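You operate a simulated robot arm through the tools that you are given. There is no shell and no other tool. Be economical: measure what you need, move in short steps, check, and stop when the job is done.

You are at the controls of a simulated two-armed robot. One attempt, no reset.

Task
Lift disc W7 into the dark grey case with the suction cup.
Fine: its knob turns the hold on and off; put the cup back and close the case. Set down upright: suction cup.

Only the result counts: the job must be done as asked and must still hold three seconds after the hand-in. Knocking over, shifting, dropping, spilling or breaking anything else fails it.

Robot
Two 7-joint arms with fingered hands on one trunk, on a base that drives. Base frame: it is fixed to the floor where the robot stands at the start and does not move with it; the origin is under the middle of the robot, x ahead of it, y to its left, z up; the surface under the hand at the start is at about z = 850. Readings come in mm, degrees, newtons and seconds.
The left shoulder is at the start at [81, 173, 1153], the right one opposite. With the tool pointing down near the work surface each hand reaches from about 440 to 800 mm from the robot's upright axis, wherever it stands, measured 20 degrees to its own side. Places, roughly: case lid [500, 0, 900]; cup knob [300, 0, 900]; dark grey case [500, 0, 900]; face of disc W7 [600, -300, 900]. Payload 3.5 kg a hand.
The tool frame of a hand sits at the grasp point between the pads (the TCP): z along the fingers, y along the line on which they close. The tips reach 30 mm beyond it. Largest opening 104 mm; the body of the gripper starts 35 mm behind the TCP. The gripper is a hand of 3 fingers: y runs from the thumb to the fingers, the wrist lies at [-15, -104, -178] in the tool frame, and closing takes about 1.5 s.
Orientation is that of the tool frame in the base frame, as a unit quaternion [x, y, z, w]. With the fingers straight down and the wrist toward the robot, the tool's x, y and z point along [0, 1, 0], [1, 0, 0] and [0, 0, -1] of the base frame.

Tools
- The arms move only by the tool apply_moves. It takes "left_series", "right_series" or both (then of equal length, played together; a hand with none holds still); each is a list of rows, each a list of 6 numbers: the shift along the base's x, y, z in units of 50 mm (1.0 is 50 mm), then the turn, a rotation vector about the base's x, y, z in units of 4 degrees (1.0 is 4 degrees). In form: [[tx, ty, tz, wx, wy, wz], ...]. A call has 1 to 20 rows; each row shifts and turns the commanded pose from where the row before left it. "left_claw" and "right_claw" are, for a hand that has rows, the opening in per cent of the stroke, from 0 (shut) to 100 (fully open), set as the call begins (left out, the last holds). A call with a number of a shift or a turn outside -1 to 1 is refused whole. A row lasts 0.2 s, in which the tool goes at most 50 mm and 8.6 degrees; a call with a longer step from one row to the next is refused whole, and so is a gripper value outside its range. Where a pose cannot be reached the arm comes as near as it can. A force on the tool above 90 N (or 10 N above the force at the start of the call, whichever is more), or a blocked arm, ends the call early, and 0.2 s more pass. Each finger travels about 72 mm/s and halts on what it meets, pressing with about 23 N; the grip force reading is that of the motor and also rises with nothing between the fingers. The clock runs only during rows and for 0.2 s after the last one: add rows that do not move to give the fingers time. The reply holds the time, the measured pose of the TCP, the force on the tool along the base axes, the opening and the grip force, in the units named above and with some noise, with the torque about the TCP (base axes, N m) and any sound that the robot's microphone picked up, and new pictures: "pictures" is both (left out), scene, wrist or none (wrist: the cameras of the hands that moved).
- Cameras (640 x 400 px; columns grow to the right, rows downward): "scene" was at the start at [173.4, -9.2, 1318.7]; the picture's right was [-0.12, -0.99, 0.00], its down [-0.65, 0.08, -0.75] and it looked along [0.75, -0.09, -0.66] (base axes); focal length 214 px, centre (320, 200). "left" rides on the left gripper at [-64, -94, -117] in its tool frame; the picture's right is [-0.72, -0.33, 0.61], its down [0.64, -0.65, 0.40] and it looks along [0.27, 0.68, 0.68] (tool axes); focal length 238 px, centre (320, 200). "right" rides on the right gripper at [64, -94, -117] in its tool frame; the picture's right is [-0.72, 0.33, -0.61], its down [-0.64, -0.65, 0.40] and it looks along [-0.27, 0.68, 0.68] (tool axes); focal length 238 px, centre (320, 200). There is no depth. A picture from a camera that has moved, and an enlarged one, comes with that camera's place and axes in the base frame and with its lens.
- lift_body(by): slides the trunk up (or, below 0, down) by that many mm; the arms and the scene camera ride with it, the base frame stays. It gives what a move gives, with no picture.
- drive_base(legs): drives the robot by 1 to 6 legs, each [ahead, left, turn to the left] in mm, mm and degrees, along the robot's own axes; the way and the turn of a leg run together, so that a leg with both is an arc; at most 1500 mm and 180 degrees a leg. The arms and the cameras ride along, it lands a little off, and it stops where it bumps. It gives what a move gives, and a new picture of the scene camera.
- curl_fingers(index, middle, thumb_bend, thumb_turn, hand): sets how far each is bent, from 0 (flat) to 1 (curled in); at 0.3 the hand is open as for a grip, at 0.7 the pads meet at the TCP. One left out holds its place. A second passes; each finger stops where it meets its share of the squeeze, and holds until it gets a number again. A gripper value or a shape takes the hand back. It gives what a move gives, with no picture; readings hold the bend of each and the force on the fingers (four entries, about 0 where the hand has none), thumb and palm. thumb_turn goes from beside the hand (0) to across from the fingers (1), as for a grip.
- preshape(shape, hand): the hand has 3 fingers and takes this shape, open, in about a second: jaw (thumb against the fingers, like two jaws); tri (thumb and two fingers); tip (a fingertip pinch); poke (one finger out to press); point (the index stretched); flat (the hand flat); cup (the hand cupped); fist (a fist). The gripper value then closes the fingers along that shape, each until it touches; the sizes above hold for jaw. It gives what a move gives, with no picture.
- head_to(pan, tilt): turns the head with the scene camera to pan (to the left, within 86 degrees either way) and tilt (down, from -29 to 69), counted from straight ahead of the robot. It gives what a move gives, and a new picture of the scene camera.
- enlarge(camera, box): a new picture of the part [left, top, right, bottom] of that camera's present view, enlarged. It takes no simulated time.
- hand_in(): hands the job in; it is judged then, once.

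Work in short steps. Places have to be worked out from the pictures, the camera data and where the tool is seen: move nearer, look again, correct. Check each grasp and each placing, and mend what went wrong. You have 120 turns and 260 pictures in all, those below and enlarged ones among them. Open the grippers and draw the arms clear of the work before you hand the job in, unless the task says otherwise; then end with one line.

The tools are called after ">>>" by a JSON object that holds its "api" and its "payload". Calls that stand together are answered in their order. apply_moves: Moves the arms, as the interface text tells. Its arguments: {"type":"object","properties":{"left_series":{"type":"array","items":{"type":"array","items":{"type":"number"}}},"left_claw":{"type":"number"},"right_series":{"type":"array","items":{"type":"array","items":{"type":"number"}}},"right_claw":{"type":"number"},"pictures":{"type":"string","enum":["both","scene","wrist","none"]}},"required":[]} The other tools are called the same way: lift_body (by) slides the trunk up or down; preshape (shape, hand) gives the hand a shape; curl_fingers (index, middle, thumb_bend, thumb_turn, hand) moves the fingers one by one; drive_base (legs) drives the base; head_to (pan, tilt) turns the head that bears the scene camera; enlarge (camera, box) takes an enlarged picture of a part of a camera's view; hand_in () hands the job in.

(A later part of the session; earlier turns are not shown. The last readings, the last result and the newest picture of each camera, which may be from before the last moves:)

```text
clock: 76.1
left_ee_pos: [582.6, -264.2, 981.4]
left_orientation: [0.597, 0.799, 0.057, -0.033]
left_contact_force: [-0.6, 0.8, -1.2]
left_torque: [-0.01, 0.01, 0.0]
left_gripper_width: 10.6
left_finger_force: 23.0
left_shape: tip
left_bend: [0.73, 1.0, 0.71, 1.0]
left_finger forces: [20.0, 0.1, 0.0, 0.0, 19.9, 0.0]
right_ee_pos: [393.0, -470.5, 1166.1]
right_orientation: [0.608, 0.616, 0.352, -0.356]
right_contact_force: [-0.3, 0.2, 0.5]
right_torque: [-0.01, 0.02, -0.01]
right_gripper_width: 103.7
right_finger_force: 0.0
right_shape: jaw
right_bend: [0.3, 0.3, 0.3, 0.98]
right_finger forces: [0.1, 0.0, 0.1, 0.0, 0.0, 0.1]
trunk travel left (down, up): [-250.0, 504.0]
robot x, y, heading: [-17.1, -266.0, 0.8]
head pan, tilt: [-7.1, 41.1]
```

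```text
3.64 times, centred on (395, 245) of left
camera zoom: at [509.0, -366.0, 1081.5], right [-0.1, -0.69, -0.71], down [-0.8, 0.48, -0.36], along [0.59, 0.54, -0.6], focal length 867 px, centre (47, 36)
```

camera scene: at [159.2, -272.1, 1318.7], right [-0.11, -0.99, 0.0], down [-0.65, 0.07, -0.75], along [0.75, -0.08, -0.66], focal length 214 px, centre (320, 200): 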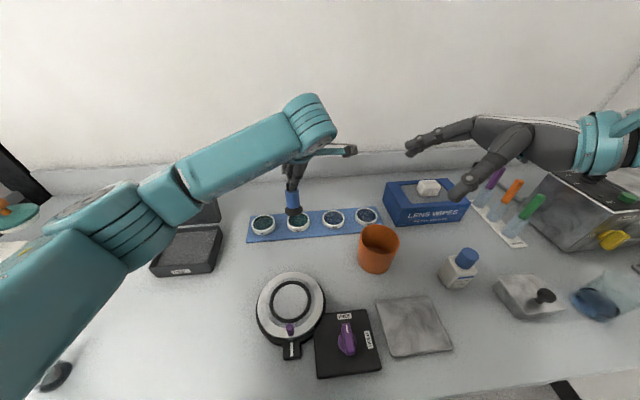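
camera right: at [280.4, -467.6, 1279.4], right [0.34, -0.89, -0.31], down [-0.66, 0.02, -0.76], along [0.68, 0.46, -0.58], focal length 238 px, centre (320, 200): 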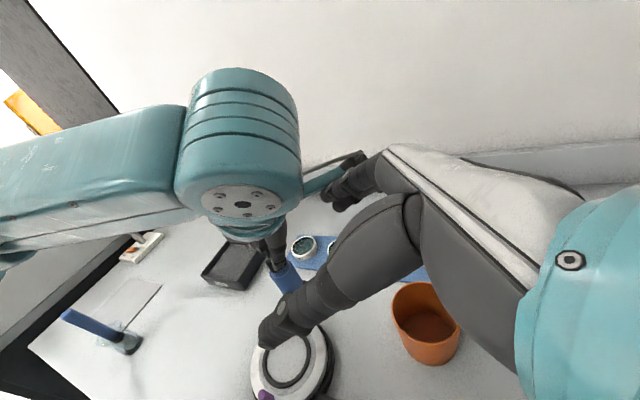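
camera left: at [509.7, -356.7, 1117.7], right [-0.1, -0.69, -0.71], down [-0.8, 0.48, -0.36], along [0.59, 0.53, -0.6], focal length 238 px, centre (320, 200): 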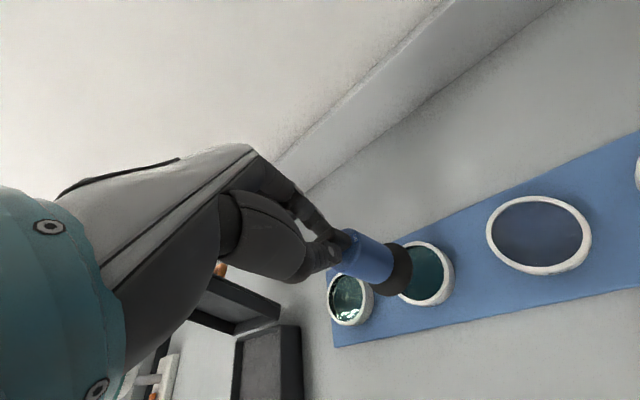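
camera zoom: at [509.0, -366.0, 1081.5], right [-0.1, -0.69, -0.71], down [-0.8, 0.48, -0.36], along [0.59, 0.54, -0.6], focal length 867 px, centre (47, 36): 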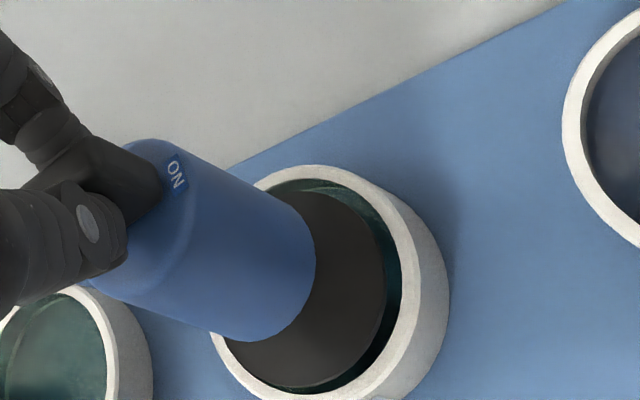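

Nicely centred, with the base at about rim level. I'll lower gently until contact with the face.

>>> {"api": "apply_moves", "payload": {"left_series": [[0, 0, -0.04, 0, 0, 0], [0, 0, -0.04, 0, 0, 0], [0, 0, -0.04, 0, 0, 0], [0, 0, -0.04, 0, 0, 0]], "pictures": "none"}}

>>> {"api": "enlarge", "payload": {"camera": "scene", "box": [275, 200, 325, 250]}}

>>> {"api": "enlarge", "payload": {"camera": "left", "box": [340, 190, 450, 300]}}

```text
clock: 77.1
left_ee_pos: [580.3, -265.4, 974.7]
left_orientation: [0.598, 0.799, 0.059, -0.029]
left_contact_force: [-5.6, -1.3, 21.2]
left_torque: [0.07, -0.01, 0.03]
left_gripper_width: 11.6
left_finger_force: 23.2
left_shape: tip
left_bend: [0.74, 1.0, 0.71, 1.0]
left_finger forces: [21.1, 0.1, 0.0, 0.0, 26.7, 0.1]
right_ee_pos: [390.1, -470.7, 1167.7]
right_orientation: [0.609, 0.616, 0.352, -0.355]
right_contact_force: [0.2, 0.7, 0.4]
right_torque: [-0.04, -0.02, 0.0]
right_gripper_width: 103.7
right_finger_force: 0.1
right_shape: jaw
right_bend: [0.3, 0.3, 0.3, 0.98]
right_finger forces: [0.0, 0.0, 0.1, 0.0, 0.1, 0.0]
trunk travel left (down, up): [-250.0, 504.0]
robot x, y, heading: [-14.9, -267.4, 0.3]
head pan, tilt: [-7.1, 41.1]
```

```text
8.00 times, centred on (300, 225) of scene
camera zoom: at [156.2, -272.6, 1319.4], right [-0.11, -0.99, 0.0], down [-0.65, 0.07, -0.75], along [0.75, -0.08, -0.66], focal length 1716 px, centre (480, 0)
```

zoom: 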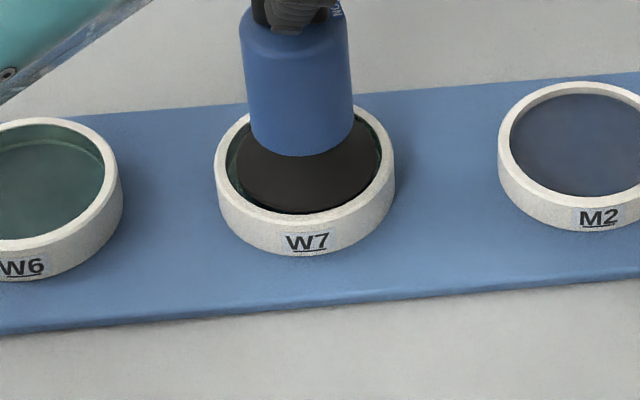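

```text
3.64 times, centred on (395, 245) of left
camera zoom: at [505.5, -366.9, 1075.5], right [-0.1, -0.7, -0.71], down [-0.8, 0.48, -0.36], along [0.6, 0.53, -0.6], focal length 867 px, centre (47, 36)
```

zoom: 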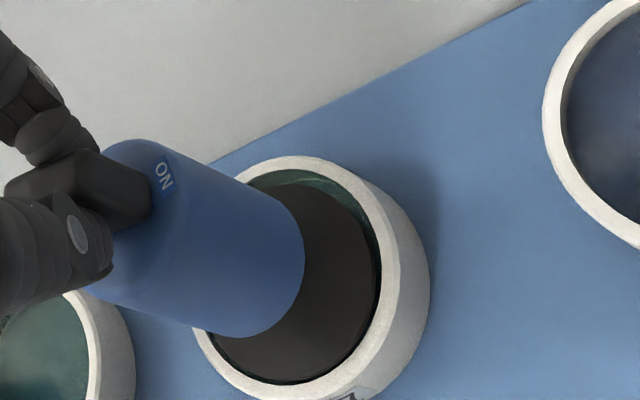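

Contact at 21 N with the cup seated inside the ring on the face. Now I'll lift 25 mm and check whether W7 comes along.

>>> {"api": "apply_moves", "payload": {"left_series": [[0, 0, 0, 0, 0, 0], [0, 0, 0.1, 0, 0, 0], [0, 0, 0.15, 0, 0, 0], [0, 0, 0.2, 0, 0, 0], [0, 0, 0.2, 0, 0, 0]], "pictures": "none"}}

>>> {"api": "enlarge", "payload": {"camera": "scene", "box": [265, 180, 335, 250]}}

>>> {"api": "enlarge", "payload": {"camera": "left", "box": [310, 160, 450, 300]}}

```text
clock: 78.3
left_ee_pos: [582.8, -263.3, 1002.9]
left_orientation: [0.598, 0.799, 0.057, -0.033]
left_contact_force: [-0.8, 0.4, -1.7]
left_torque: [0.0, 0.0, 0.01]
left_gripper_width: 11.4
left_finger_force: 23.7
left_shape: tip
left_bend: [0.74, 1.0, 0.71, 1.0]
left_finger forces: [20.0, 0.1, 0.0, 0.0, 20.0, 0.1]
right_ee_pos: [392.5, -471.2, 1166.2]
right_orientation: [0.608, 0.616, 0.352, -0.356]
right_contact_force: [1.1, 0.5, 0.5]
right_torque: [-0.03, -0.01, 0.03]
right_gripper_width: 103.9
right_finger_force: 0.0
right_shape: jaw
right_bend: [0.3, 0.3, 0.3, 0.98]
right_finger forces: [0.0, 0.0, 0.1, 0.0, 0.0, 0.0]
trunk travel left (down, up): [-250.0, 504.0]
robot x, y, heading: [-10.0, -263.3, 0.5]
head pan, tilt: [-7.1, 41.1]
```

```text
5.71 times, centred on (300, 215) of scene
camera zoom: at [159.1, -272.3, 1318.7], right [-0.11, -0.99, 0.0], down [-0.65, 0.07, -0.75], along [0.75, -0.08, -0.66], focal length 1226 px, centre (434, 114)
```

zoom: 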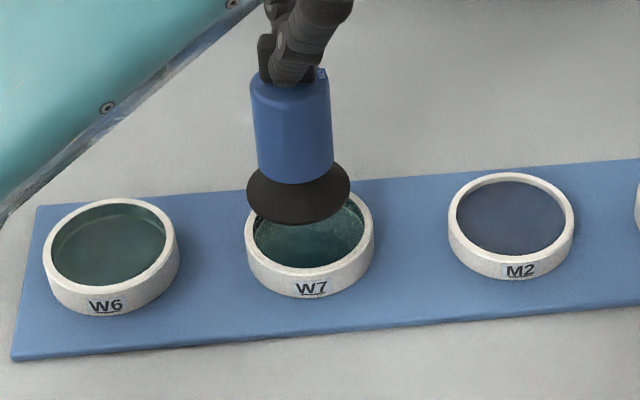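

```text
2.86 times, centred on (380, 230) of left
camera zoom: at [509.4, -364.6, 1104.4], right [-0.1, -0.69, -0.71], down [-0.8, 0.48, -0.36], along [0.59, 0.54, -0.6], focal length 681 px, centre (149, 114)
```

zoom: 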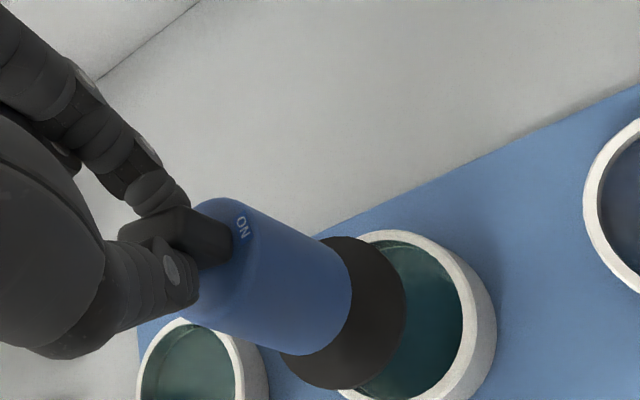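

W7 stayed, so the hold probably has to be switched on while seated on the face. Pressing down gives friction enough to turn the knob against the disc, so I'll reseat the cup with about 20 N.

>>> {"api": "apply_moves", "payload": {"left_series": [[0, 0.02, -0.2, 0, 0, 0], [0, 0, -0.2, 0, 0, 0], [0, 0, -0.14, 0, 0, 0], [0, 0, -0.07, 0, 0, 0], [0, 0, -0.05, 0, 0, 0]], "pictures": "none"}}

>>> {"api": "enlarge", "payload": {"camera": "scene", "box": [275, 200, 325, 250]}}

```text
clock: 79.5
left_ee_pos: [580.4, -263.7, 973.4]
left_orientation: [0.598, 0.799, 0.059, -0.029]
left_contact_force: [-4.1, 1.7, 14.4]
left_torque: [0.18, -0.01, 0.01]
left_gripper_width: 11.9
left_finger_force: 23.6
left_shape: tip
left_bend: [0.74, 1.0, 0.71, 1.0]
left_finger forces: [19.0, 0.0, 0.0, 0.0, 23.5, 0.0]
right_ee_pos: [390.9, -470.0, 1167.3]
right_orientation: [0.608, 0.617, 0.351, -0.356]
right_contact_force: [0.5, -0.5, 0.3]
right_torque: [0.03, 0.01, -0.02]
right_gripper_width: 103.6
right_finger_force: 0.1
right_shape: jaw
right_bend: [0.3, 0.3, 0.3, 0.98]
right_finger forces: [0.1, 0.0, 0.0, 0.0, 0.0, 0.0]
trunk travel left (down, up): [-250.0, 504.0]
robot x, y, heading: [-17.1, -266.9, 0.6]
head pan, tilt: [-7.1, 41.1]
```

```text
8.00 times, centred on (300, 225) of scene
camera zoom: at [156.8, -272.2, 1319.3], right [-0.11, -0.99, 0.0], down [-0.65, 0.07, -0.75], along [0.75, -0.08, -0.66], focal length 1716 px, centre (480, 0)
```

zoom: 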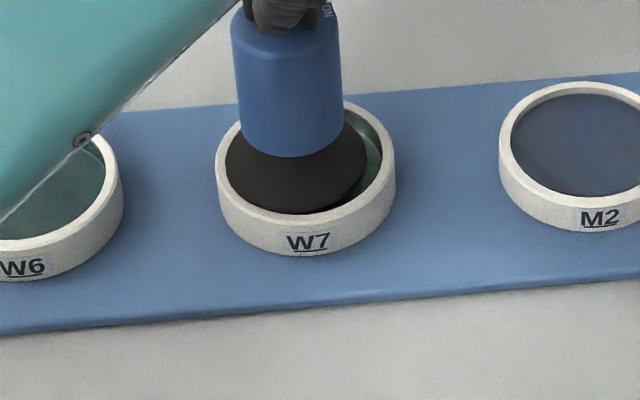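

The cup is seated, a touch to the left. I'll nudge −1.5 mm in y and begin turning clockwise (OFF) while pressing, checking the label.

>>> {"api": "apply_moves", "payload": {"left_series": [[0, -0.03, -0.02, 0, 0, 0], [0, 0, 0, 0, 0, -1], [0, 0, 0, 0, 0, -1], [0, 0, 0, 0, 0, -1], [0, 0, 0, 0, 0, -1], [0, 0, 0, 0, 0, -1], [0, 0, 0, 0, 0, -1], [0, 0, 0, 0, 0, -1], [0, 0, 0, 0, 0, -1]], "pictures": "none"}}

>>> {"api": "enlarge", "payload": {"camera": "scene", "box": [275, 180, 335, 250]}}

>>> {"api": "enlarge", "payload": {"camera": "left", "box": [310, 160, 450, 300]}}

```text
clock: 81.5
left_ee_pos: [581.6, -266.1, 971.3]
left_orientation: [0.795, 0.603, 0.065, -0.014]
left_contact_force: [-4.2, 2.3, 21.2]
left_torque: [0.07, -0.08, 0.07]
left_gripper_width: 10.9
left_finger_force: 22.8
left_shape: tip
left_bend: [0.74, 1.0, 0.71, 1.0]
left_finger forces: [19.4, 0.0, 0.0, 0.0, 24.0, 0.1]
right_ee_pos: [390.5, -469.7, 1167.6]
right_orientation: [0.609, 0.617, 0.351, -0.355]
right_contact_force: [-0.6, 0.5, -0.2]
right_torque: [-0.02, 0.0, 0.02]
right_gripper_width: 103.5
right_finger_force: 0.0
right_shape: jaw
right_bend: [0.3, 0.3, 0.3, 0.98]
right_finger forces: [0.0, 0.0, 0.0, 0.0, 0.1, 0.1]
trunk travel left (down, up): [-250.0, 504.0]
robot x, y, heading: [-14.3, -263.2, 0.6]
head pan, tilt: [-7.1, 41.1]
```

```text
5.71 times, centred on (305, 215) of scene
camera zoom: at [156.5, -271.9, 1319.2], right [-0.11, -0.99, 0.0], down [-0.65, 0.07, -0.75], along [0.75, -0.08, -0.66], focal length 1226 px, centre (406, 114)
```

zoom: 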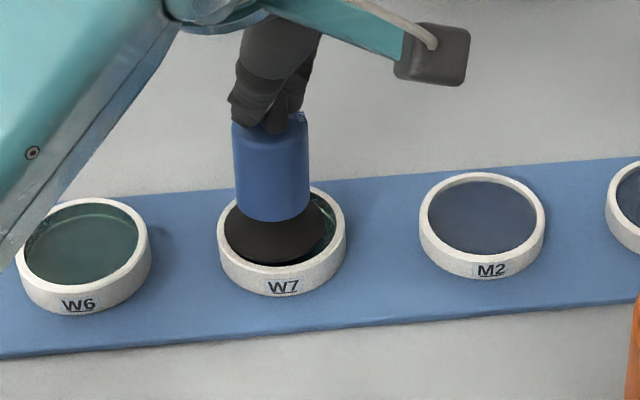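

```text
2.86 times, centred on (380, 230) of left
camera zoom: at [463.5, -311.6, 1072.4], right [-0.45, -0.54, -0.71], down [-0.42, 0.83, -0.36], along [0.79, 0.14, -0.6], focal length 681 px, centre (149, 114)
```

zoom: 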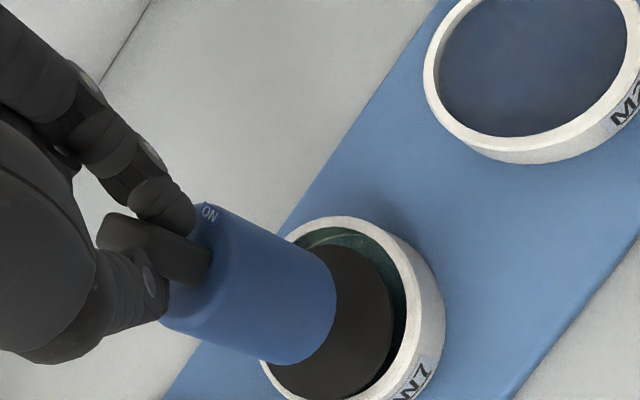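

The knob turned relative to the body, which stayed put. Continue clockwise to OFF, then counter-clockwise back to ON, still pressing.

>>> {"api": "apply_moves", "payload": {"left_series": [[0, 0, 0, 0, 0, -1], [0, 0, 0, 0, 0, -1], [0, 0, 0, 0, 0, -1], [0, 0, 0, 0, 0, -1], [0, 0, 0, 0, 0, -1], [0, 0, 0, 0, 0, -1], [0, 0, 0, 0, 0, -1], [0, 0, 0, 0, 0, -1], [0, 0, 0, 0, 0, -1], [0, 0, 0, 0, 0, -1], [0, 0, 0, 0, 0, -1], [0, 0, 0, 0, 0, -1]], "pictures": "none"}}

>>> {"api": "enlarge", "payload": {"camera": "scene", "box": [275, 180, 335, 250]}}

>>> {"api": "enlarge", "payload": {"camera": "left", "box": [310, 160, 450, 300]}}

```text
clock: 84.1
left_ee_pos: [581.7, -265.1, 972.2]
left_orientation: [0.972, 0.227, 0.065, 0.014]
left_contact_force: [2.4, 3.3, 19.4]
left_torque: [-0.02, -0.26, 0.09]
left_gripper_width: 10.9
left_finger_force: 23.1
left_shape: tip
left_bend: [0.74, 1.0, 0.72, 1.0]
left_finger forces: [17.6, 0.0, 0.0, 0.0, 24.1, 0.0]
right_ee_pos: [390.0, -469.2, 1168.0]
right_orientation: [0.609, 0.617, 0.351, -0.354]
right_contact_force: [-0.1, 0.2, 0.2]
right_torque: [0.01, 0.02, 0.01]
right_gripper_width: 103.9
right_finger_force: 0.1
right_shape: jaw
right_bend: [0.3, 0.3, 0.3, 0.98]
right_finger forces: [0.1, 0.0, 0.0, 0.0, 0.0, 0.0]
trunk travel left (down, up): [-250.0, 504.0]
robot x, y, heading: [-14.6, -264.8, 0.5]
head pan, tilt: [-7.1, 41.1]
```

```text
5.71 times, centred on (305, 215) of scene
camera zoom: at [157.6, -271.9, 1319.0], right [-0.11, -0.99, 0.0], down [-0.65, 0.07, -0.75], along [0.75, -0.09, -0.66], focal length 1226 px, centre (406, 114)
```

zoom: 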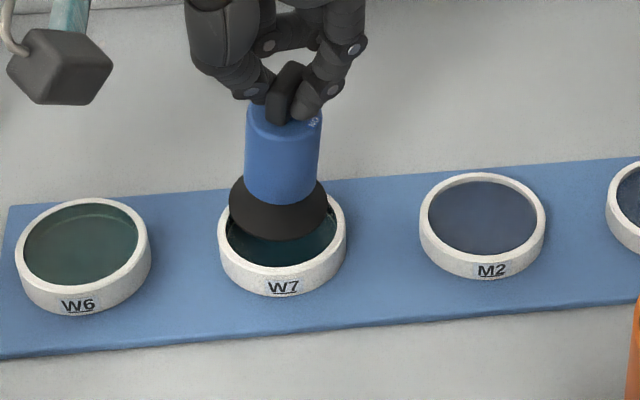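

```text
2.86 times, centred on (380, 230) of left
camera zoom: at [468.0, -208.3, 1072.1], right [-0.7, -0.02, -0.71], down [0.34, 0.87, -0.36], along [0.63, -0.49, -0.6], focal length 681 px, centre (149, 114)
```

zoom: 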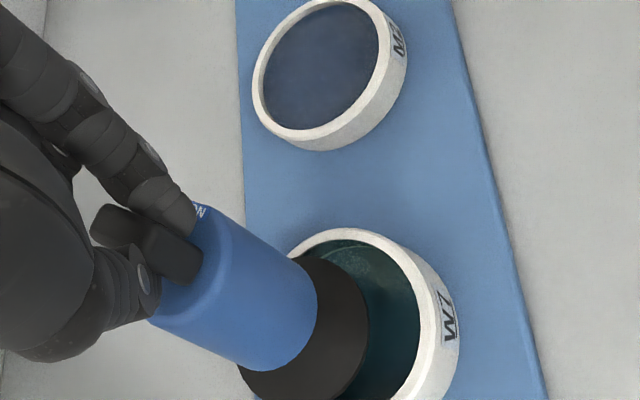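

The cup got pushed onto the rim's far side. I'll lift it a little, look, recentre and seat it again, then re-pinch the knob with a vertical hand.

>>> {"api": "apply_moves", "payload": {"left_series": [[0, 0, 0.25, 0, 0, 0], [0, 0, 0.25, 0, 0, 0]], "pictures": "none"}}

>>> {"api": "enlarge", "payload": {"camera": "scene", "box": [275, 180, 335, 250]}}

>>> {"api": "enlarge", "payload": {"camera": "left", "box": [310, 160, 450, 300]}}

```text
clock: 84.7
left_ee_pos: [582.5, -266.0, 992.2]
left_orientation: [0.972, 0.228, 0.063, 0.01]
left_contact_force: [0.8, 0.7, -1.4]
left_torque: [0.0, -0.01, 0.01]
left_gripper_width: 9.8
left_finger_force: 23.5
left_shape: tip
left_bend: [0.74, 1.0, 0.71, 1.0]
left_finger forces: [22.8, 0.0, 0.1, 0.0, 22.4, 0.0]
right_ee_pos: [392.7, -470.4, 1166.1]
right_orientation: [0.609, 0.616, 0.352, -0.356]
right_contact_force: [0.7, 0.4, 0.3]
right_torque: [0.01, -0.02, 0.01]
right_gripper_width: 103.6
right_finger_force: 0.1
right_shape: jaw
right_bend: [0.3, 0.3, 0.3, 0.98]
right_finger forces: [0.0, 0.0, 0.1, 0.0, 0.0, 0.0]
trunk travel left (down, up): [-250.0, 504.0]
robot x, y, heading: [-10.5, -265.4, 0.6]
head pan, tilt: [-7.1, 41.1]
```

```text
5.71 times, centred on (305, 215) of scene
camera zoom: at [159.0, -272.4, 1318.6], right [-0.11, -0.99, 0.0], down [-0.65, 0.07, -0.75], along [0.75, -0.08, -0.66], focal length 1226 px, centre (406, 114)
```

zoom: 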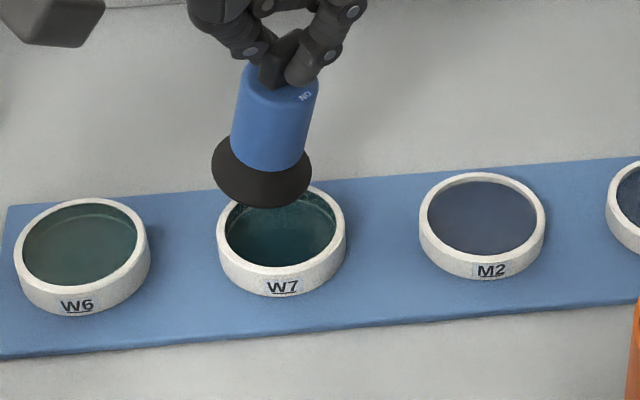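

```text
2.86 times, centred on (380, 230) of left
camera zoom: at [469.1, -209.9, 1093.8], right [-0.7, -0.02, -0.71], down [0.33, 0.87, -0.36], along [0.63, -0.49, -0.61], focal length 681 px, centre (149, 114)
```

zoom: 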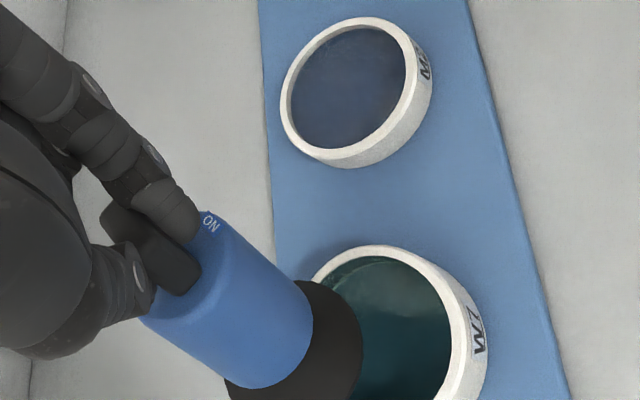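

The cup now leans about 15° toward +y. I'll rotate the hand to bring it upright and check from both the scene and right cameras.

>>> {"api": "apply_moves", "payload": {"left_series": [[0, 0, 0.1, -0.94, 0, 0], [0, 0, 0.1, -0.94, 0, 0], [0, 0, 0, -0.94, 0, 0], [0, 0, 0, -0.94, 0, 0]], "pictures": "none"}}

>>> {"api": "enlarge", "payload": {"camera": "scene", "box": [275, 180, 335, 250]}}

>>> {"api": "enlarge", "payload": {"camera": "right", "box": [200, 140, 300, 240]}}

```text
clock: 85.7
left_ee_pos: [583.7, -265.0, 1005.2]
left_orientation: [0.962, 0.234, 0.035, 0.14]
left_contact_force: [-0.2, 0.1, -1.9]
left_torque: [0.03, 0.03, 0.0]
left_gripper_width: 9.5
left_finger_force: 22.6
left_shape: tip
left_bend: [0.74, 1.0, 0.71, 1.0]
left_finger forces: [22.7, 0.0, 0.1, 0.1, 22.5, 0.0]
right_ee_pos: [392.3, -469.5, 1167.6]
right_orientation: [0.608, 0.617, 0.351, -0.356]
right_contact_force: [0.4, -0.7, -0.3]
right_torque: [-0.01, -0.01, 0.02]
right_gripper_width: 104.0
right_finger_force: 0.2
right_shape: jaw
right_bend: [0.3, 0.3, 0.3, 0.98]
right_finger forces: [0.0, 0.0, 0.0, 0.0, 0.0, 0.0]
trunk travel left (down, up): [-250.0, 504.0]
robot x, y, heading: [-12.7, -266.6, 0.7]
head pan, tilt: [-7.1, 41.1]
```

```text
5.71 times, centred on (305, 215) of scene
camera zoom: at [159.2, -272.2, 1318.7], right [-0.11, -0.99, 0.0], down [-0.65, 0.07, -0.75], along [0.75, -0.08, -0.66], focal length 1226 px, centre (406, 114)
```

zoom: 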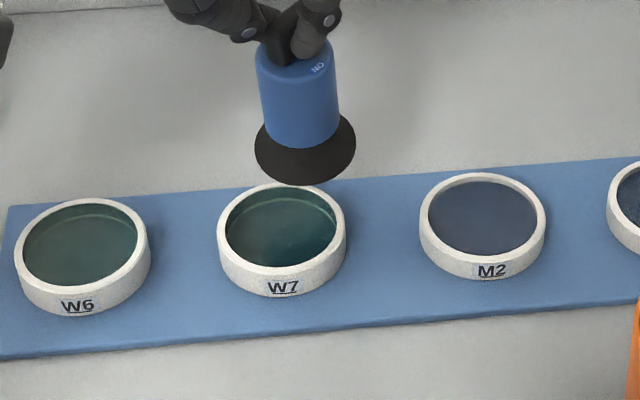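

```text
4.00 times, centred on (250, 190) of right
camera zoom: at [301.0, -540.5, 1280.2], right [0.34, -0.89, -0.32], down [-0.65, 0.02, -0.76], along [0.68, 0.46, -0.57], focal length 953 px, centre (600, 240)
```

zoom: 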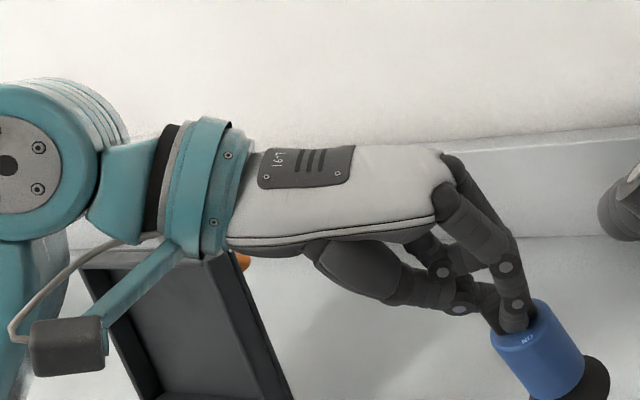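

Laterally upright now; it still leans about 8° toward +x, so I rotate about y to fix that.

>>> {"api": "apply_moves", "payload": {"left_series": [[0, 0, 0, 0, 0.9, 0], [0, 0, 0, 0, 0.9, 0]], "pictures": "none"}}

>>> {"api": "enlarge", "payload": {"camera": "scene", "box": [275, 180, 335, 250]}}

>>> {"api": "enlarge", "payload": {"camera": "left", "box": [270, 160, 470, 360]}}

```text
clock: 86.3
left_ee_pos: [582.1, -264.1, 1005.0]
left_orientation: [0.962, 0.242, -0.027, 0.124]
left_contact_force: [-0.3, -0.1, -1.4]
left_torque: [0.02, 0.03, 0.01]
left_gripper_width: 9.0
left_finger_force: 23.2
left_shape: tip
left_bend: [0.74, 1.0, 0.71, 1.0]
left_finger forces: [22.6, 0.0, 0.0, 0.0, 22.5, 0.1]
right_ee_pos: [392.3, -470.4, 1165.7]
right_orientation: [0.608, 0.616, 0.352, -0.355]
right_contact_force: [-0.5, 0.2, 0.5]
right_torque: [0.01, 0.03, 0.04]
right_gripper_width: 103.6
right_finger_force: 0.1
right_shape: jaw
right_bend: [0.3, 0.3, 0.3, 0.98]
right_finger forces: [0.0, 0.1, 0.0, 0.0, 0.0, 0.0]
trunk travel left (down, up): [-250.0, 504.0]
robot x, y, heading: [-14.1, -265.7, 0.6]
head pan, tilt: [-7.1, 41.1]
```

```text
5.71 times, centred on (305, 215) of scene
camera zoom: at [159.2, -272.3, 1318.7], right [-0.11, -0.99, 0.0], down [-0.65, 0.07, -0.75], along [0.75, -0.08, -0.66], focal length 1226 px, centre (406, 114)
```

zoom: 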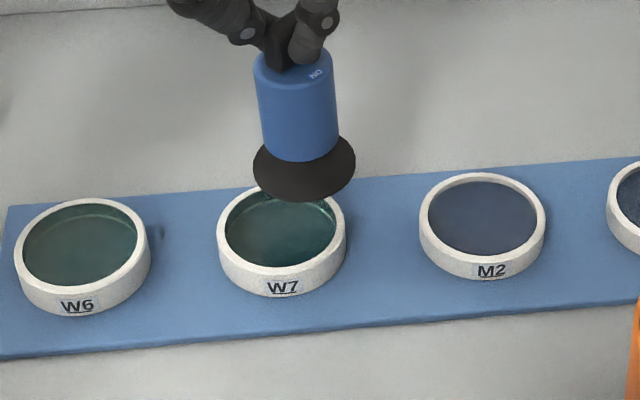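

```text
2.00 times, centred on (370, 260) of left
camera zoom: at [480.6, -183.5, 1101.3], right [-0.78, -0.21, -0.59], down [0.26, 0.75, -0.61], along [0.57, -0.63, -0.53], focal length 477 px, centre (220, 80)
```

zoom: 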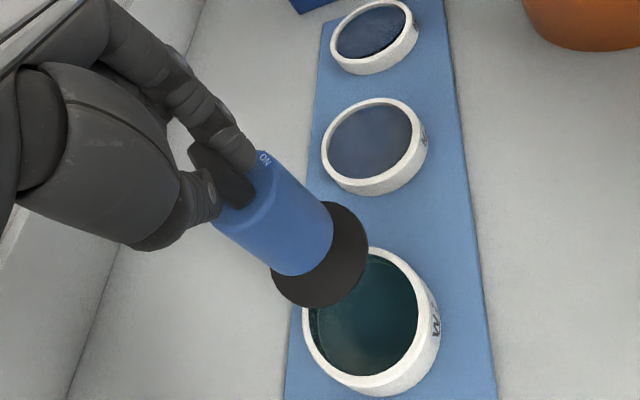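

Upright. The base must move about (−7.5, +14) mm to the disc centre; I'll do that, lower 20 mm and recheck.

>>> {"api": "apply_moves", "payload": {"left_series": [[-0.08, 0.14, 0, 0, 0, 0], [-0.07, 0.14, -0.2, 0, 0, 0], [0, 0, -0.2, 0, 0, 0]], "pictures": "none"}}

>>> {"api": "enlarge", "payload": {"camera": "scene", "box": [270, 190, 330, 250]}}

>>> {"api": "enlarge", "payload": {"camera": "left", "box": [310, 180, 460, 330]}}

```text
clock: 87.1
left_ee_pos: [573.6, -251.3, 985.1]
left_orientation: [0.962, 0.241, -0.026, 0.124]
left_contact_force: [0.1, -0.4, -1.4]
left_torque: [0.02, 0.0, 0.03]
left_gripper_width: 8.9
left_finger_force: 22.7
left_shape: tip
left_bend: [0.74, 1.0, 0.71, 1.0]
left_finger forces: [22.5, 0.1, 0.0, 0.0, 22.5, 0.0]
right_ee_pos: [393.0, -470.9, 1165.8]
right_orientation: [0.609, 0.616, 0.352, -0.356]
right_contact_force: [-0.1, 0.3, 0.0]
right_torque: [0.0, 0.03, -0.01]
right_gripper_width: 103.7
right_finger_force: 0.0
right_shape: jaw
right_bend: [0.3, 0.3, 0.3, 0.98]
right_finger forces: [0.0, 0.0, 0.0, 0.0, 0.1, 0.0]
trunk travel left (down, up): [-250.0, 504.0]
robot x, y, heading: [-13.1, -265.2, 0.6]
head pan, tilt: [-7.1, 41.1]
```

```text
6.67 times, centred on (300, 220) of scene
camera zoom: at [159.3, -272.3, 1318.7], right [-0.11, -0.99, 0.0], down [-0.65, 0.07, -0.75], along [0.75, -0.08, -0.66], focal length 1430 px, centre (453, 67)
```

zoom: 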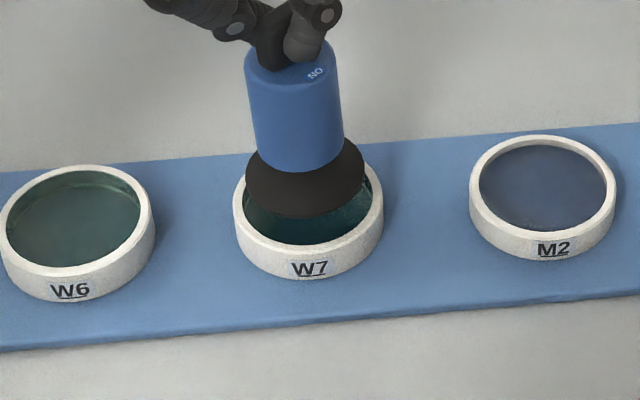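

```text
2.67 times, centred on (385, 255) of left
camera zoom: at [472.3, -169.4, 1082.6], right [-0.78, -0.21, -0.59], down [0.26, 0.75, -0.61], along [0.57, -0.63, -0.53], focal length 636 px, centre (147, 53)
```

zoom: 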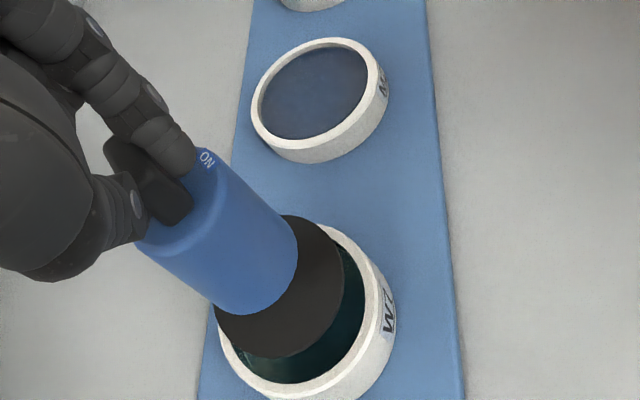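

Well aligned; small −1.5 mm in x and lower to contact.

>>> {"api": "apply_moves", "payload": {"left_series": [[-0.03, 0, -0.1, 0, 0, 0], [0, 0, -0.06, 0, 0, 0], [0, 0, -0.04, 0, 0, 0], [0, 0, -0.04, 0, 0, 0], [0, 0, -0.03, 0, 0, 0]], "pictures": "none"}}

>>> {"api": "enlarge", "payload": {"camera": "scene", "box": [270, 190, 330, 250]}}

>>> {"api": "enlarge", "payload": {"camera": "left", "box": [310, 180, 460, 330]}}

```text
clock: 88.3
left_ee_pos: [574.4, -251.5, 971.7]
left_orientation: [0.962, 0.243, -0.027, 0.124]
left_contact_force: [0.5, -0.9, -1.0]
left_torque: [-0.01, 0.02, 0.0]
left_gripper_width: 9.0
left_finger_force: 23.1
left_shape: tip
left_bend: [0.74, 1.0, 0.71, 1.0]
left_finger forces: [22.6, 0.1, 0.0, 0.0, 22.5, 0.0]
right_ee_pos: [393.8, -469.8, 1165.9]
right_orientation: [0.608, 0.616, 0.352, -0.356]
right_contact_force: [0.6, -0.6, 0.5]
right_torque: [-0.03, 0.02, 0.0]
right_gripper_width: 103.5
right_finger_force: 0.0
right_shape: jaw
right_bend: [0.3, 0.3, 0.3, 0.98]
right_finger forces: [0.0, 0.0, 0.1, 0.0, 0.0, 0.0]
trunk travel left (down, up): [-250.0, 504.0]
robot x, y, heading: [-14.7, -263.8, 0.5]
head pan, tilt: [-7.1, 41.1]
```

```text
6.67 times, centred on (300, 220) of scene
camera zoom: at [159.2, -272.2, 1318.7], right [-0.11, -0.99, 0.0], down [-0.65, 0.07, -0.75], along [0.75, -0.08, -0.66], focal length 1430 px, centre (453, 67)
```

zoom: 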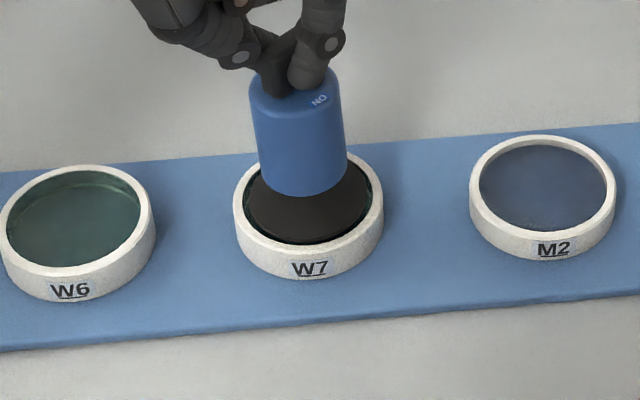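

```text
2.67 times, centred on (385, 255) of left
camera zoom: at [471.8, -170.1, 1069.1], right [-0.78, -0.21, -0.59], down [0.26, 0.75, -0.61], along [0.57, -0.63, -0.53], focal length 636 px, centre (147, 53)
```

zoom: 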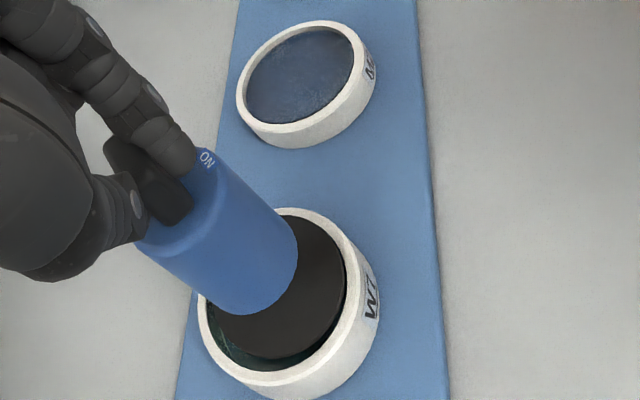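

It's inside the ring with no contact yet. Nudge +1 mm in x and continue down gently.

>>> {"api": "apply_moves", "payload": {"left_series": [[0.02, 0.01, -0.03, 0, 0, 0], [0, 0, -0.04, 0, 0, 0], [0, 0, -0.04, 0, 0, 0], [0, 0, 0, 0, 0, 0]], "pictures": "none"}}

>>> {"api": "enlarge", "payload": {"camera": "scene", "box": [270, 190, 330, 250]}}

>>> {"api": "enlarge", "payload": {"camera": "left", "box": [310, 180, 460, 330]}}

```text
clock: 89.3
left_ee_pos: [573.3, -250.5, 968.3]
left_orientation: [0.962, 0.242, -0.024, 0.125]
left_contact_force: [2.2, -2.8, 12.1]
left_torque: [-0.07, -0.11, 0.04]
left_gripper_width: 8.8
left_finger_force: 22.8
left_shape: tip
left_bend: [0.74, 1.0, 0.72, 1.0]
left_finger forces: [23.2, 0.0, 0.0, 0.0, 23.0, 0.0]
right_ee_pos: [391.7, -470.1, 1166.4]
right_orientation: [0.608, 0.616, 0.351, -0.356]
right_contact_force: [1.0, 0.1, -0.8]
right_torque: [0.01, -0.01, 0.0]
right_gripper_width: 103.6
right_finger_force: 0.1
right_shape: jaw
right_bend: [0.3, 0.3, 0.3, 0.98]
right_finger forces: [0.1, 0.0, 0.0, 0.1, 0.1, 0.0]
trunk travel left (down, up): [-250.0, 504.0]
robot x, y, heading: [-15.1, -265.3, 0.5]
head pan, tilt: [-7.1, 41.1]
```

```text
6.67 times, centred on (300, 220) of scene
camera zoom: at [158.2, -272.6, 1319.0], right [-0.11, -0.99, 0.0], down [-0.65, 0.07, -0.75], along [0.75, -0.08, -0.66], focal length 1430 px, centre (453, 67)
```

zoom: 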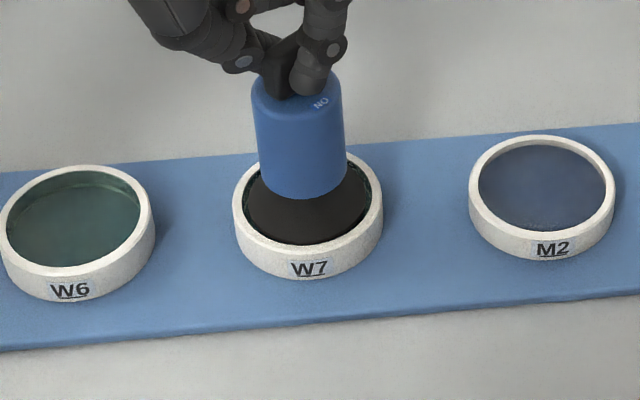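

```text
2.67 times, centred on (385, 255) of left
camera zoom: at [471.8, -170.2, 1064.9], right [-0.78, -0.21, -0.59], down [0.26, 0.75, -0.61], along [0.57, -0.63, -0.53], focal length 636 px, centre (147, 53)
```

zoom: 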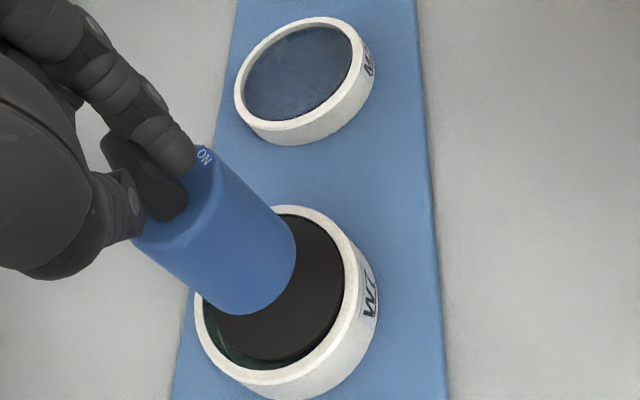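

Seated with 12 N. Now I'll release the knob with the cup standing in the ring, withdraw along the finger axis, straighten the hand, and re-pinch centred on the knob.

>>> {"api": "apply_moves", "payload": {"left_series": [[0, 0, 0.02, 0, 0, 0], [0, 0, 0, 0, 0, 0], [0, 0, 0, 0, 0, 0], [0, 0, 0, 0, 0, 0]], "left_claw": 40, "pictures": "none"}}

>>> {"api": "apply_moves", "payload": {"left_series": [[0, 0.1, 0.38, 0, 0, 0], [0, 0.1, 0.38, 0, 0, 0], [0, 0.1, 0.38, 0, 0, 0]], "pictures": "wrist"}}

>>> {"api": "enlarge", "payload": {"camera": "scene", "box": [270, 190, 330, 250]}}

>>> {"api": "enlarge", "payload": {"camera": "left", "box": [310, 180, 460, 330]}}

```text
clock: 90.3
left_ee_pos: [573.8, -250.4, 967.6]
left_orientation: [0.962, 0.243, -0.025, 0.125]
left_contact_force: [3.1, -0.5, 17.6]
left_torque: [0.1, -0.05, -0.03]
left_gripper_width: 38.4
left_finger_force: 0.1
left_shape: tip
left_bend: [0.73, 0.98, 0.8, 1.0]
left_finger forces: [0.0, 0.0, 0.0, 0.0, 17.2, 0.0]
right_ee_pos: [391.5, -471.2, 1166.1]
right_orientation: [0.609, 0.616, 0.351, -0.355]
right_contact_force: [-0.6, 0.2, 0.8]
right_torque: [-0.02, -0.01, -0.02]
right_gripper_width: 103.8
right_finger_force: 0.1
right_shape: jaw
right_bend: [0.3, 0.3, 0.3, 0.98]
right_finger forces: [0.0, 0.1, 0.0, 0.0, 0.0, 0.1]
trunk travel left (down, up): [-250.0, 504.0]
robot x, y, heading: [-16.8, -262.5, 0.6]
head pan, tilt: [-7.1, 41.1]
```

```text
clock: 91.1
left_ee_pos: [574.9, -234.3, 1023.7]
left_orientation: [0.962, 0.244, -0.027, 0.123]
left_contact_force: [1.7, -1.2, -0.8]
left_torque: [-0.01, 0.01, -0.01]
left_gripper_width: 41.3
left_finger_force: 0.0
left_shape: tip
left_bend: [0.73, 0.98, 0.73, 1.0]
left_finger forces: [0.0, 0.0, 0.0, 0.0, 0.0, 0.0]
right_ee_pos: [393.5, -470.3, 1167.1]
right_orientation: [0.609, 0.616, 0.352, -0.355]
right_contact_force: [0.5, -0.1, 0.0]
right_torque: [0.01, 0.01, 0.0]
right_gripper_width: 103.7
right_finger_force: 0.0
right_shape: jaw
right_bend: [0.3, 0.3, 0.3, 0.98]
right_finger forces: [0.0, 0.0, 0.0, 0.0, 0.0, 0.0]
trunk travel left (down, up): [-250.0, 504.0]
robot x, y, heading: [-11.3, -262.8, 0.3]
head pan, tilt: [-7.1, 41.1]
camera left: at [472.0, -153.8, 1120.9], right [-0.78, -0.21, -0.59], down [0.26, 0.75, -0.61], along [0.57, -0.63, -0.53], focal length 238 px, centre (320, 200)
```

left: 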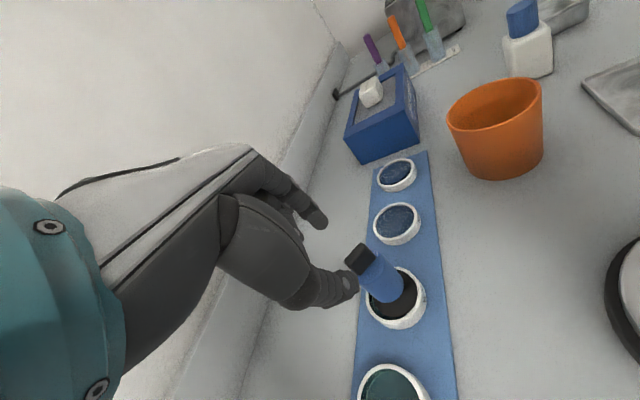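

```text
6.67 times, centred on (300, 220) of scene
camera zoom: at [158.9, -272.3, 1318.7], right [-0.11, -0.99, 0.0], down [-0.65, 0.07, -0.75], along [0.75, -0.08, -0.66], focal length 1430 px, centre (453, 67)
```

zoom: 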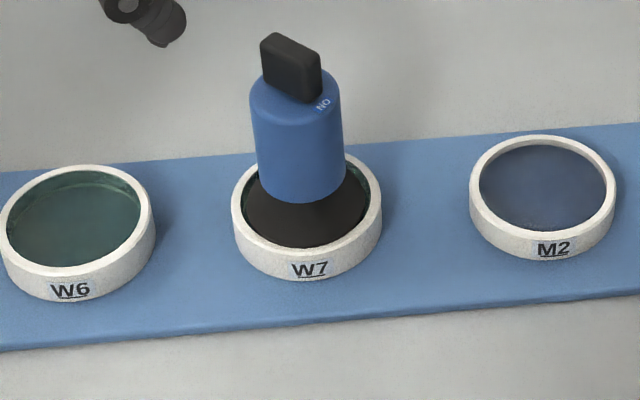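

```text
2.67 times, centred on (385, 255) of left
camera zoom: at [472.0, -153.8, 1120.9], right [-0.78, -0.21, -0.59], down [0.26, 0.75, -0.61], along [0.57, -0.63, -0.53], focal length 636 px, centre (147, 53)
```

zoom: 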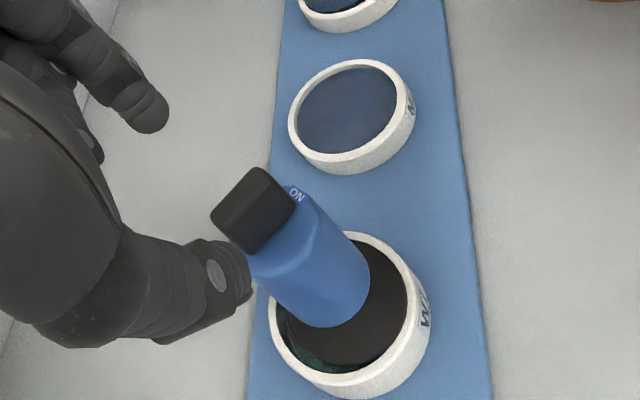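

The cup stands upright, seated in W7, and the bar is about 20–35° short of ON. I'll straighten the hand and move above the knob at about [583,-259].

>>> {"api": "apply_moves", "payload": {"left_series": [[0.04, -0.12, 0, 0.91, 0.05, 0], [0.04, -0.12, 0, 0.91, 0.05, 0], [0.04, -0.12, 0, 0.91, 0.05, 0], [0.04, -0.12, 0, 0.91, 0.05, 0]], "pictures": "none"}}

>>> {"api": "enlarge", "payload": {"camera": "scene", "box": [265, 170, 335, 240]}}

>>> {"api": "enlarge", "payload": {"camera": "left", "box": [260, 160, 460, 360]}}

```text
clock: 92.1
left_ee_pos: [581.9, -257.3, 1023.4]
left_orientation: [0.97, 0.245, 0.0, -0.001]
left_contact_force: [0.7, 0.0, -0.4]
left_torque: [-0.01, -0.03, -0.04]
left_gripper_width: 41.5
left_finger_force: 0.0
left_shape: tip
left_bend: [0.73, 0.98, 0.73, 1.0]
left_finger forces: [0.0, 0.0, 0.0, 0.0, 0.0, 0.1]
right_ee_pos: [392.8, -469.7, 1166.7]
right_orientation: [0.609, 0.615, 0.352, -0.357]
right_contact_force: [0.5, 0.8, 0.5]
right_torque: [-0.01, -0.03, 0.01]
right_gripper_width: 103.4
right_finger_force: 0.1
right_shape: jaw
right_bend: [0.3, 0.3, 0.3, 0.98]
right_finger forces: [0.0, 0.0, 0.0, 0.0, 0.0, 0.0]
trunk travel left (down, up): [-250.0, 504.0]
robot x, y, heading: [-16.8, -261.5, 0.9]
head pan, tilt: [-7.1, 41.1]
```

```text
5.71 times, centred on (300, 205) of scene
camera zoom: at [159.0, -272.5, 1318.7], right [-0.11, -0.99, 0.0], down [-0.65, 0.07, -0.75], along [0.75, -0.08, -0.66], focal length 1226 px, centre (434, 171)
```

zoom: 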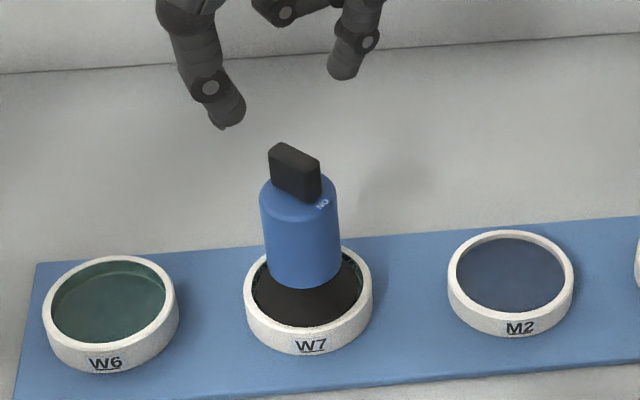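

```text
2.00 times, centred on (360, 260) of left
camera zoom: at [481.6, -205.3, 1138.4], right [-0.79, -0.05, -0.61], down [0.25, 0.88, -0.4], along [0.56, -0.47, -0.68], focal length 477 px, centre (240, 80)
```

zoom: 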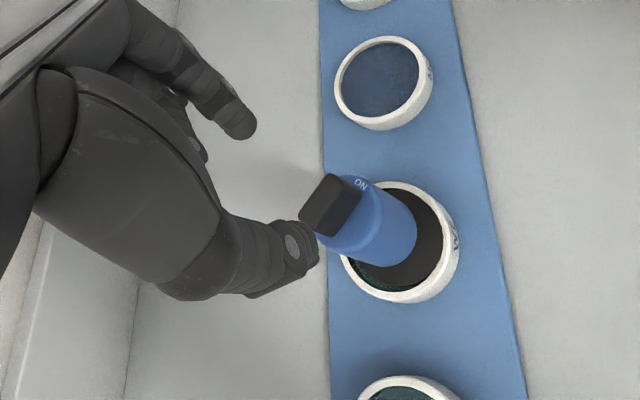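

The tips straddle the knob well. Before descending, a closer look at the bar's angle.

>>> {"api": "enlarge", "payload": {"camera": "scene", "box": [290, 190, 310, 210]}}

>>> {"api": "enlarge", "payload": {"camera": "left", "box": [340, 200, 400, 260]}}

```text
16.00 times, centred on (300, 200) of scene
camera zoom: at [159.0, -272.5, 1318.7], right [-0.11, -0.99, 0.0], down [-0.65, 0.07, -0.75], along [0.75, -0.08, -0.66], focal length 3432 px, centre (640, 200)
```

zoom: 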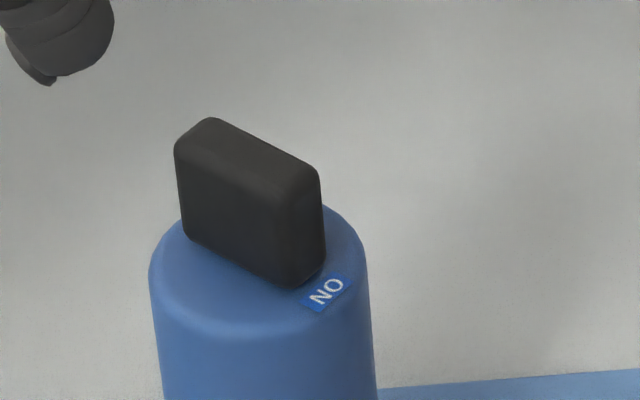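

```text
6.67 times, centred on (370, 230) of left
camera zoom: at [481.6, -205.3, 1138.4], right [-0.79, -0.05, -0.61], down [0.25, 0.88, -0.4], along [0.56, -0.47, -0.68], focal length 1589 px, centre (-13, 0)
```

zoom: 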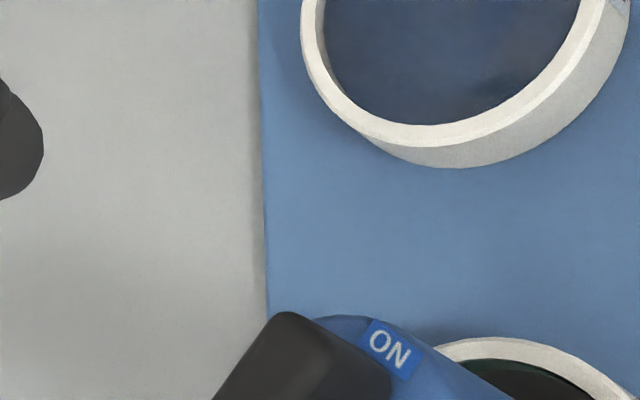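

The bar axis is at about 46° and ON about 12° further counter-clockwise. I'll rotate the hand +20° to match the bar and descend onto it.

>>> {"api": "apply_moves", "payload": {"left_series": [[0, 0, -0.2, 0, 0, 1], [0, 0, -0.2, 0, 0, 1], [0, 0, -0.2, 0, 0, 1], [0, 0, -0.2, 0, 0, 1], [0, 0, -0.2, 0, 0, 1], [-0.02, 0.02, -0.1, 0, 0, 0]], "pictures": "none"}}

>>> {"api": "enlarge", "payload": {"camera": "scene", "box": [275, 170, 325, 220]}}

>>> {"api": "enlarge", "payload": {"camera": "left", "box": [290, 190, 410, 310]}}

```text
clock: 93.5
left_ee_pos: [581.1, -259.4, 969.2]
left_orientation: [0.912, 0.41, -0.001, -0.001]
left_contact_force: [0.5, -0.4, -0.5]
left_torque: [0.02, 0.01, -0.01]
left_gripper_width: 41.3
left_finger_force: 0.1
left_shape: tip
left_bend: [0.73, 0.98, 0.73, 1.0]
left_finger forces: [0.0, 0.0, 0.0, 0.0, 0.0, 0.1]
right_ee_pos: [392.4, -469.5, 1167.2]
right_orientation: [0.608, 0.616, 0.352, -0.355]
right_contact_force: [0.4, -1.0, -0.7]
right_torque: [-0.02, -0.04, -0.02]
right_gripper_width: 103.9
right_finger_force: 0.2
right_shape: jaw
right_bend: [0.3, 0.3, 0.3, 0.98]
right_finger forces: [0.1, 0.0, 0.1, 0.0, 0.0, 0.0]
trunk travel left (down, up): [-250.0, 504.0]
robot x, y, heading: [-11.3, -268.0, 0.4]
head pan, tilt: [-7.1, 41.1]
```

```text
8.00 times, centred on (300, 195) of scene
camera zoom: at [159.0, -272.2, 1318.7], right [-0.11, -0.99, 0.0], down [-0.65, 0.07, -0.75], along [0.75, -0.08, -0.66], focal length 1716 px, centre (480, 240)
```

zoom: 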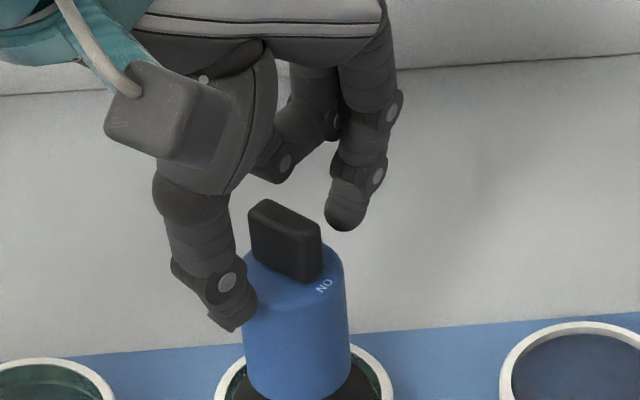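

```text
3.33 times, centred on (350, 250) of left
camera zoom: at [469.1, -243.8, 1083.7], right [-0.72, -0.32, -0.61], down [-0.06, 0.91, -0.4], along [0.69, -0.25, -0.68], focal length 794 px, centre (220, 33)
```

zoom: 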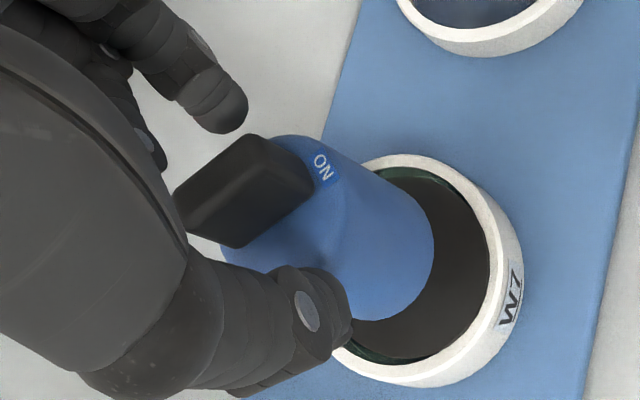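

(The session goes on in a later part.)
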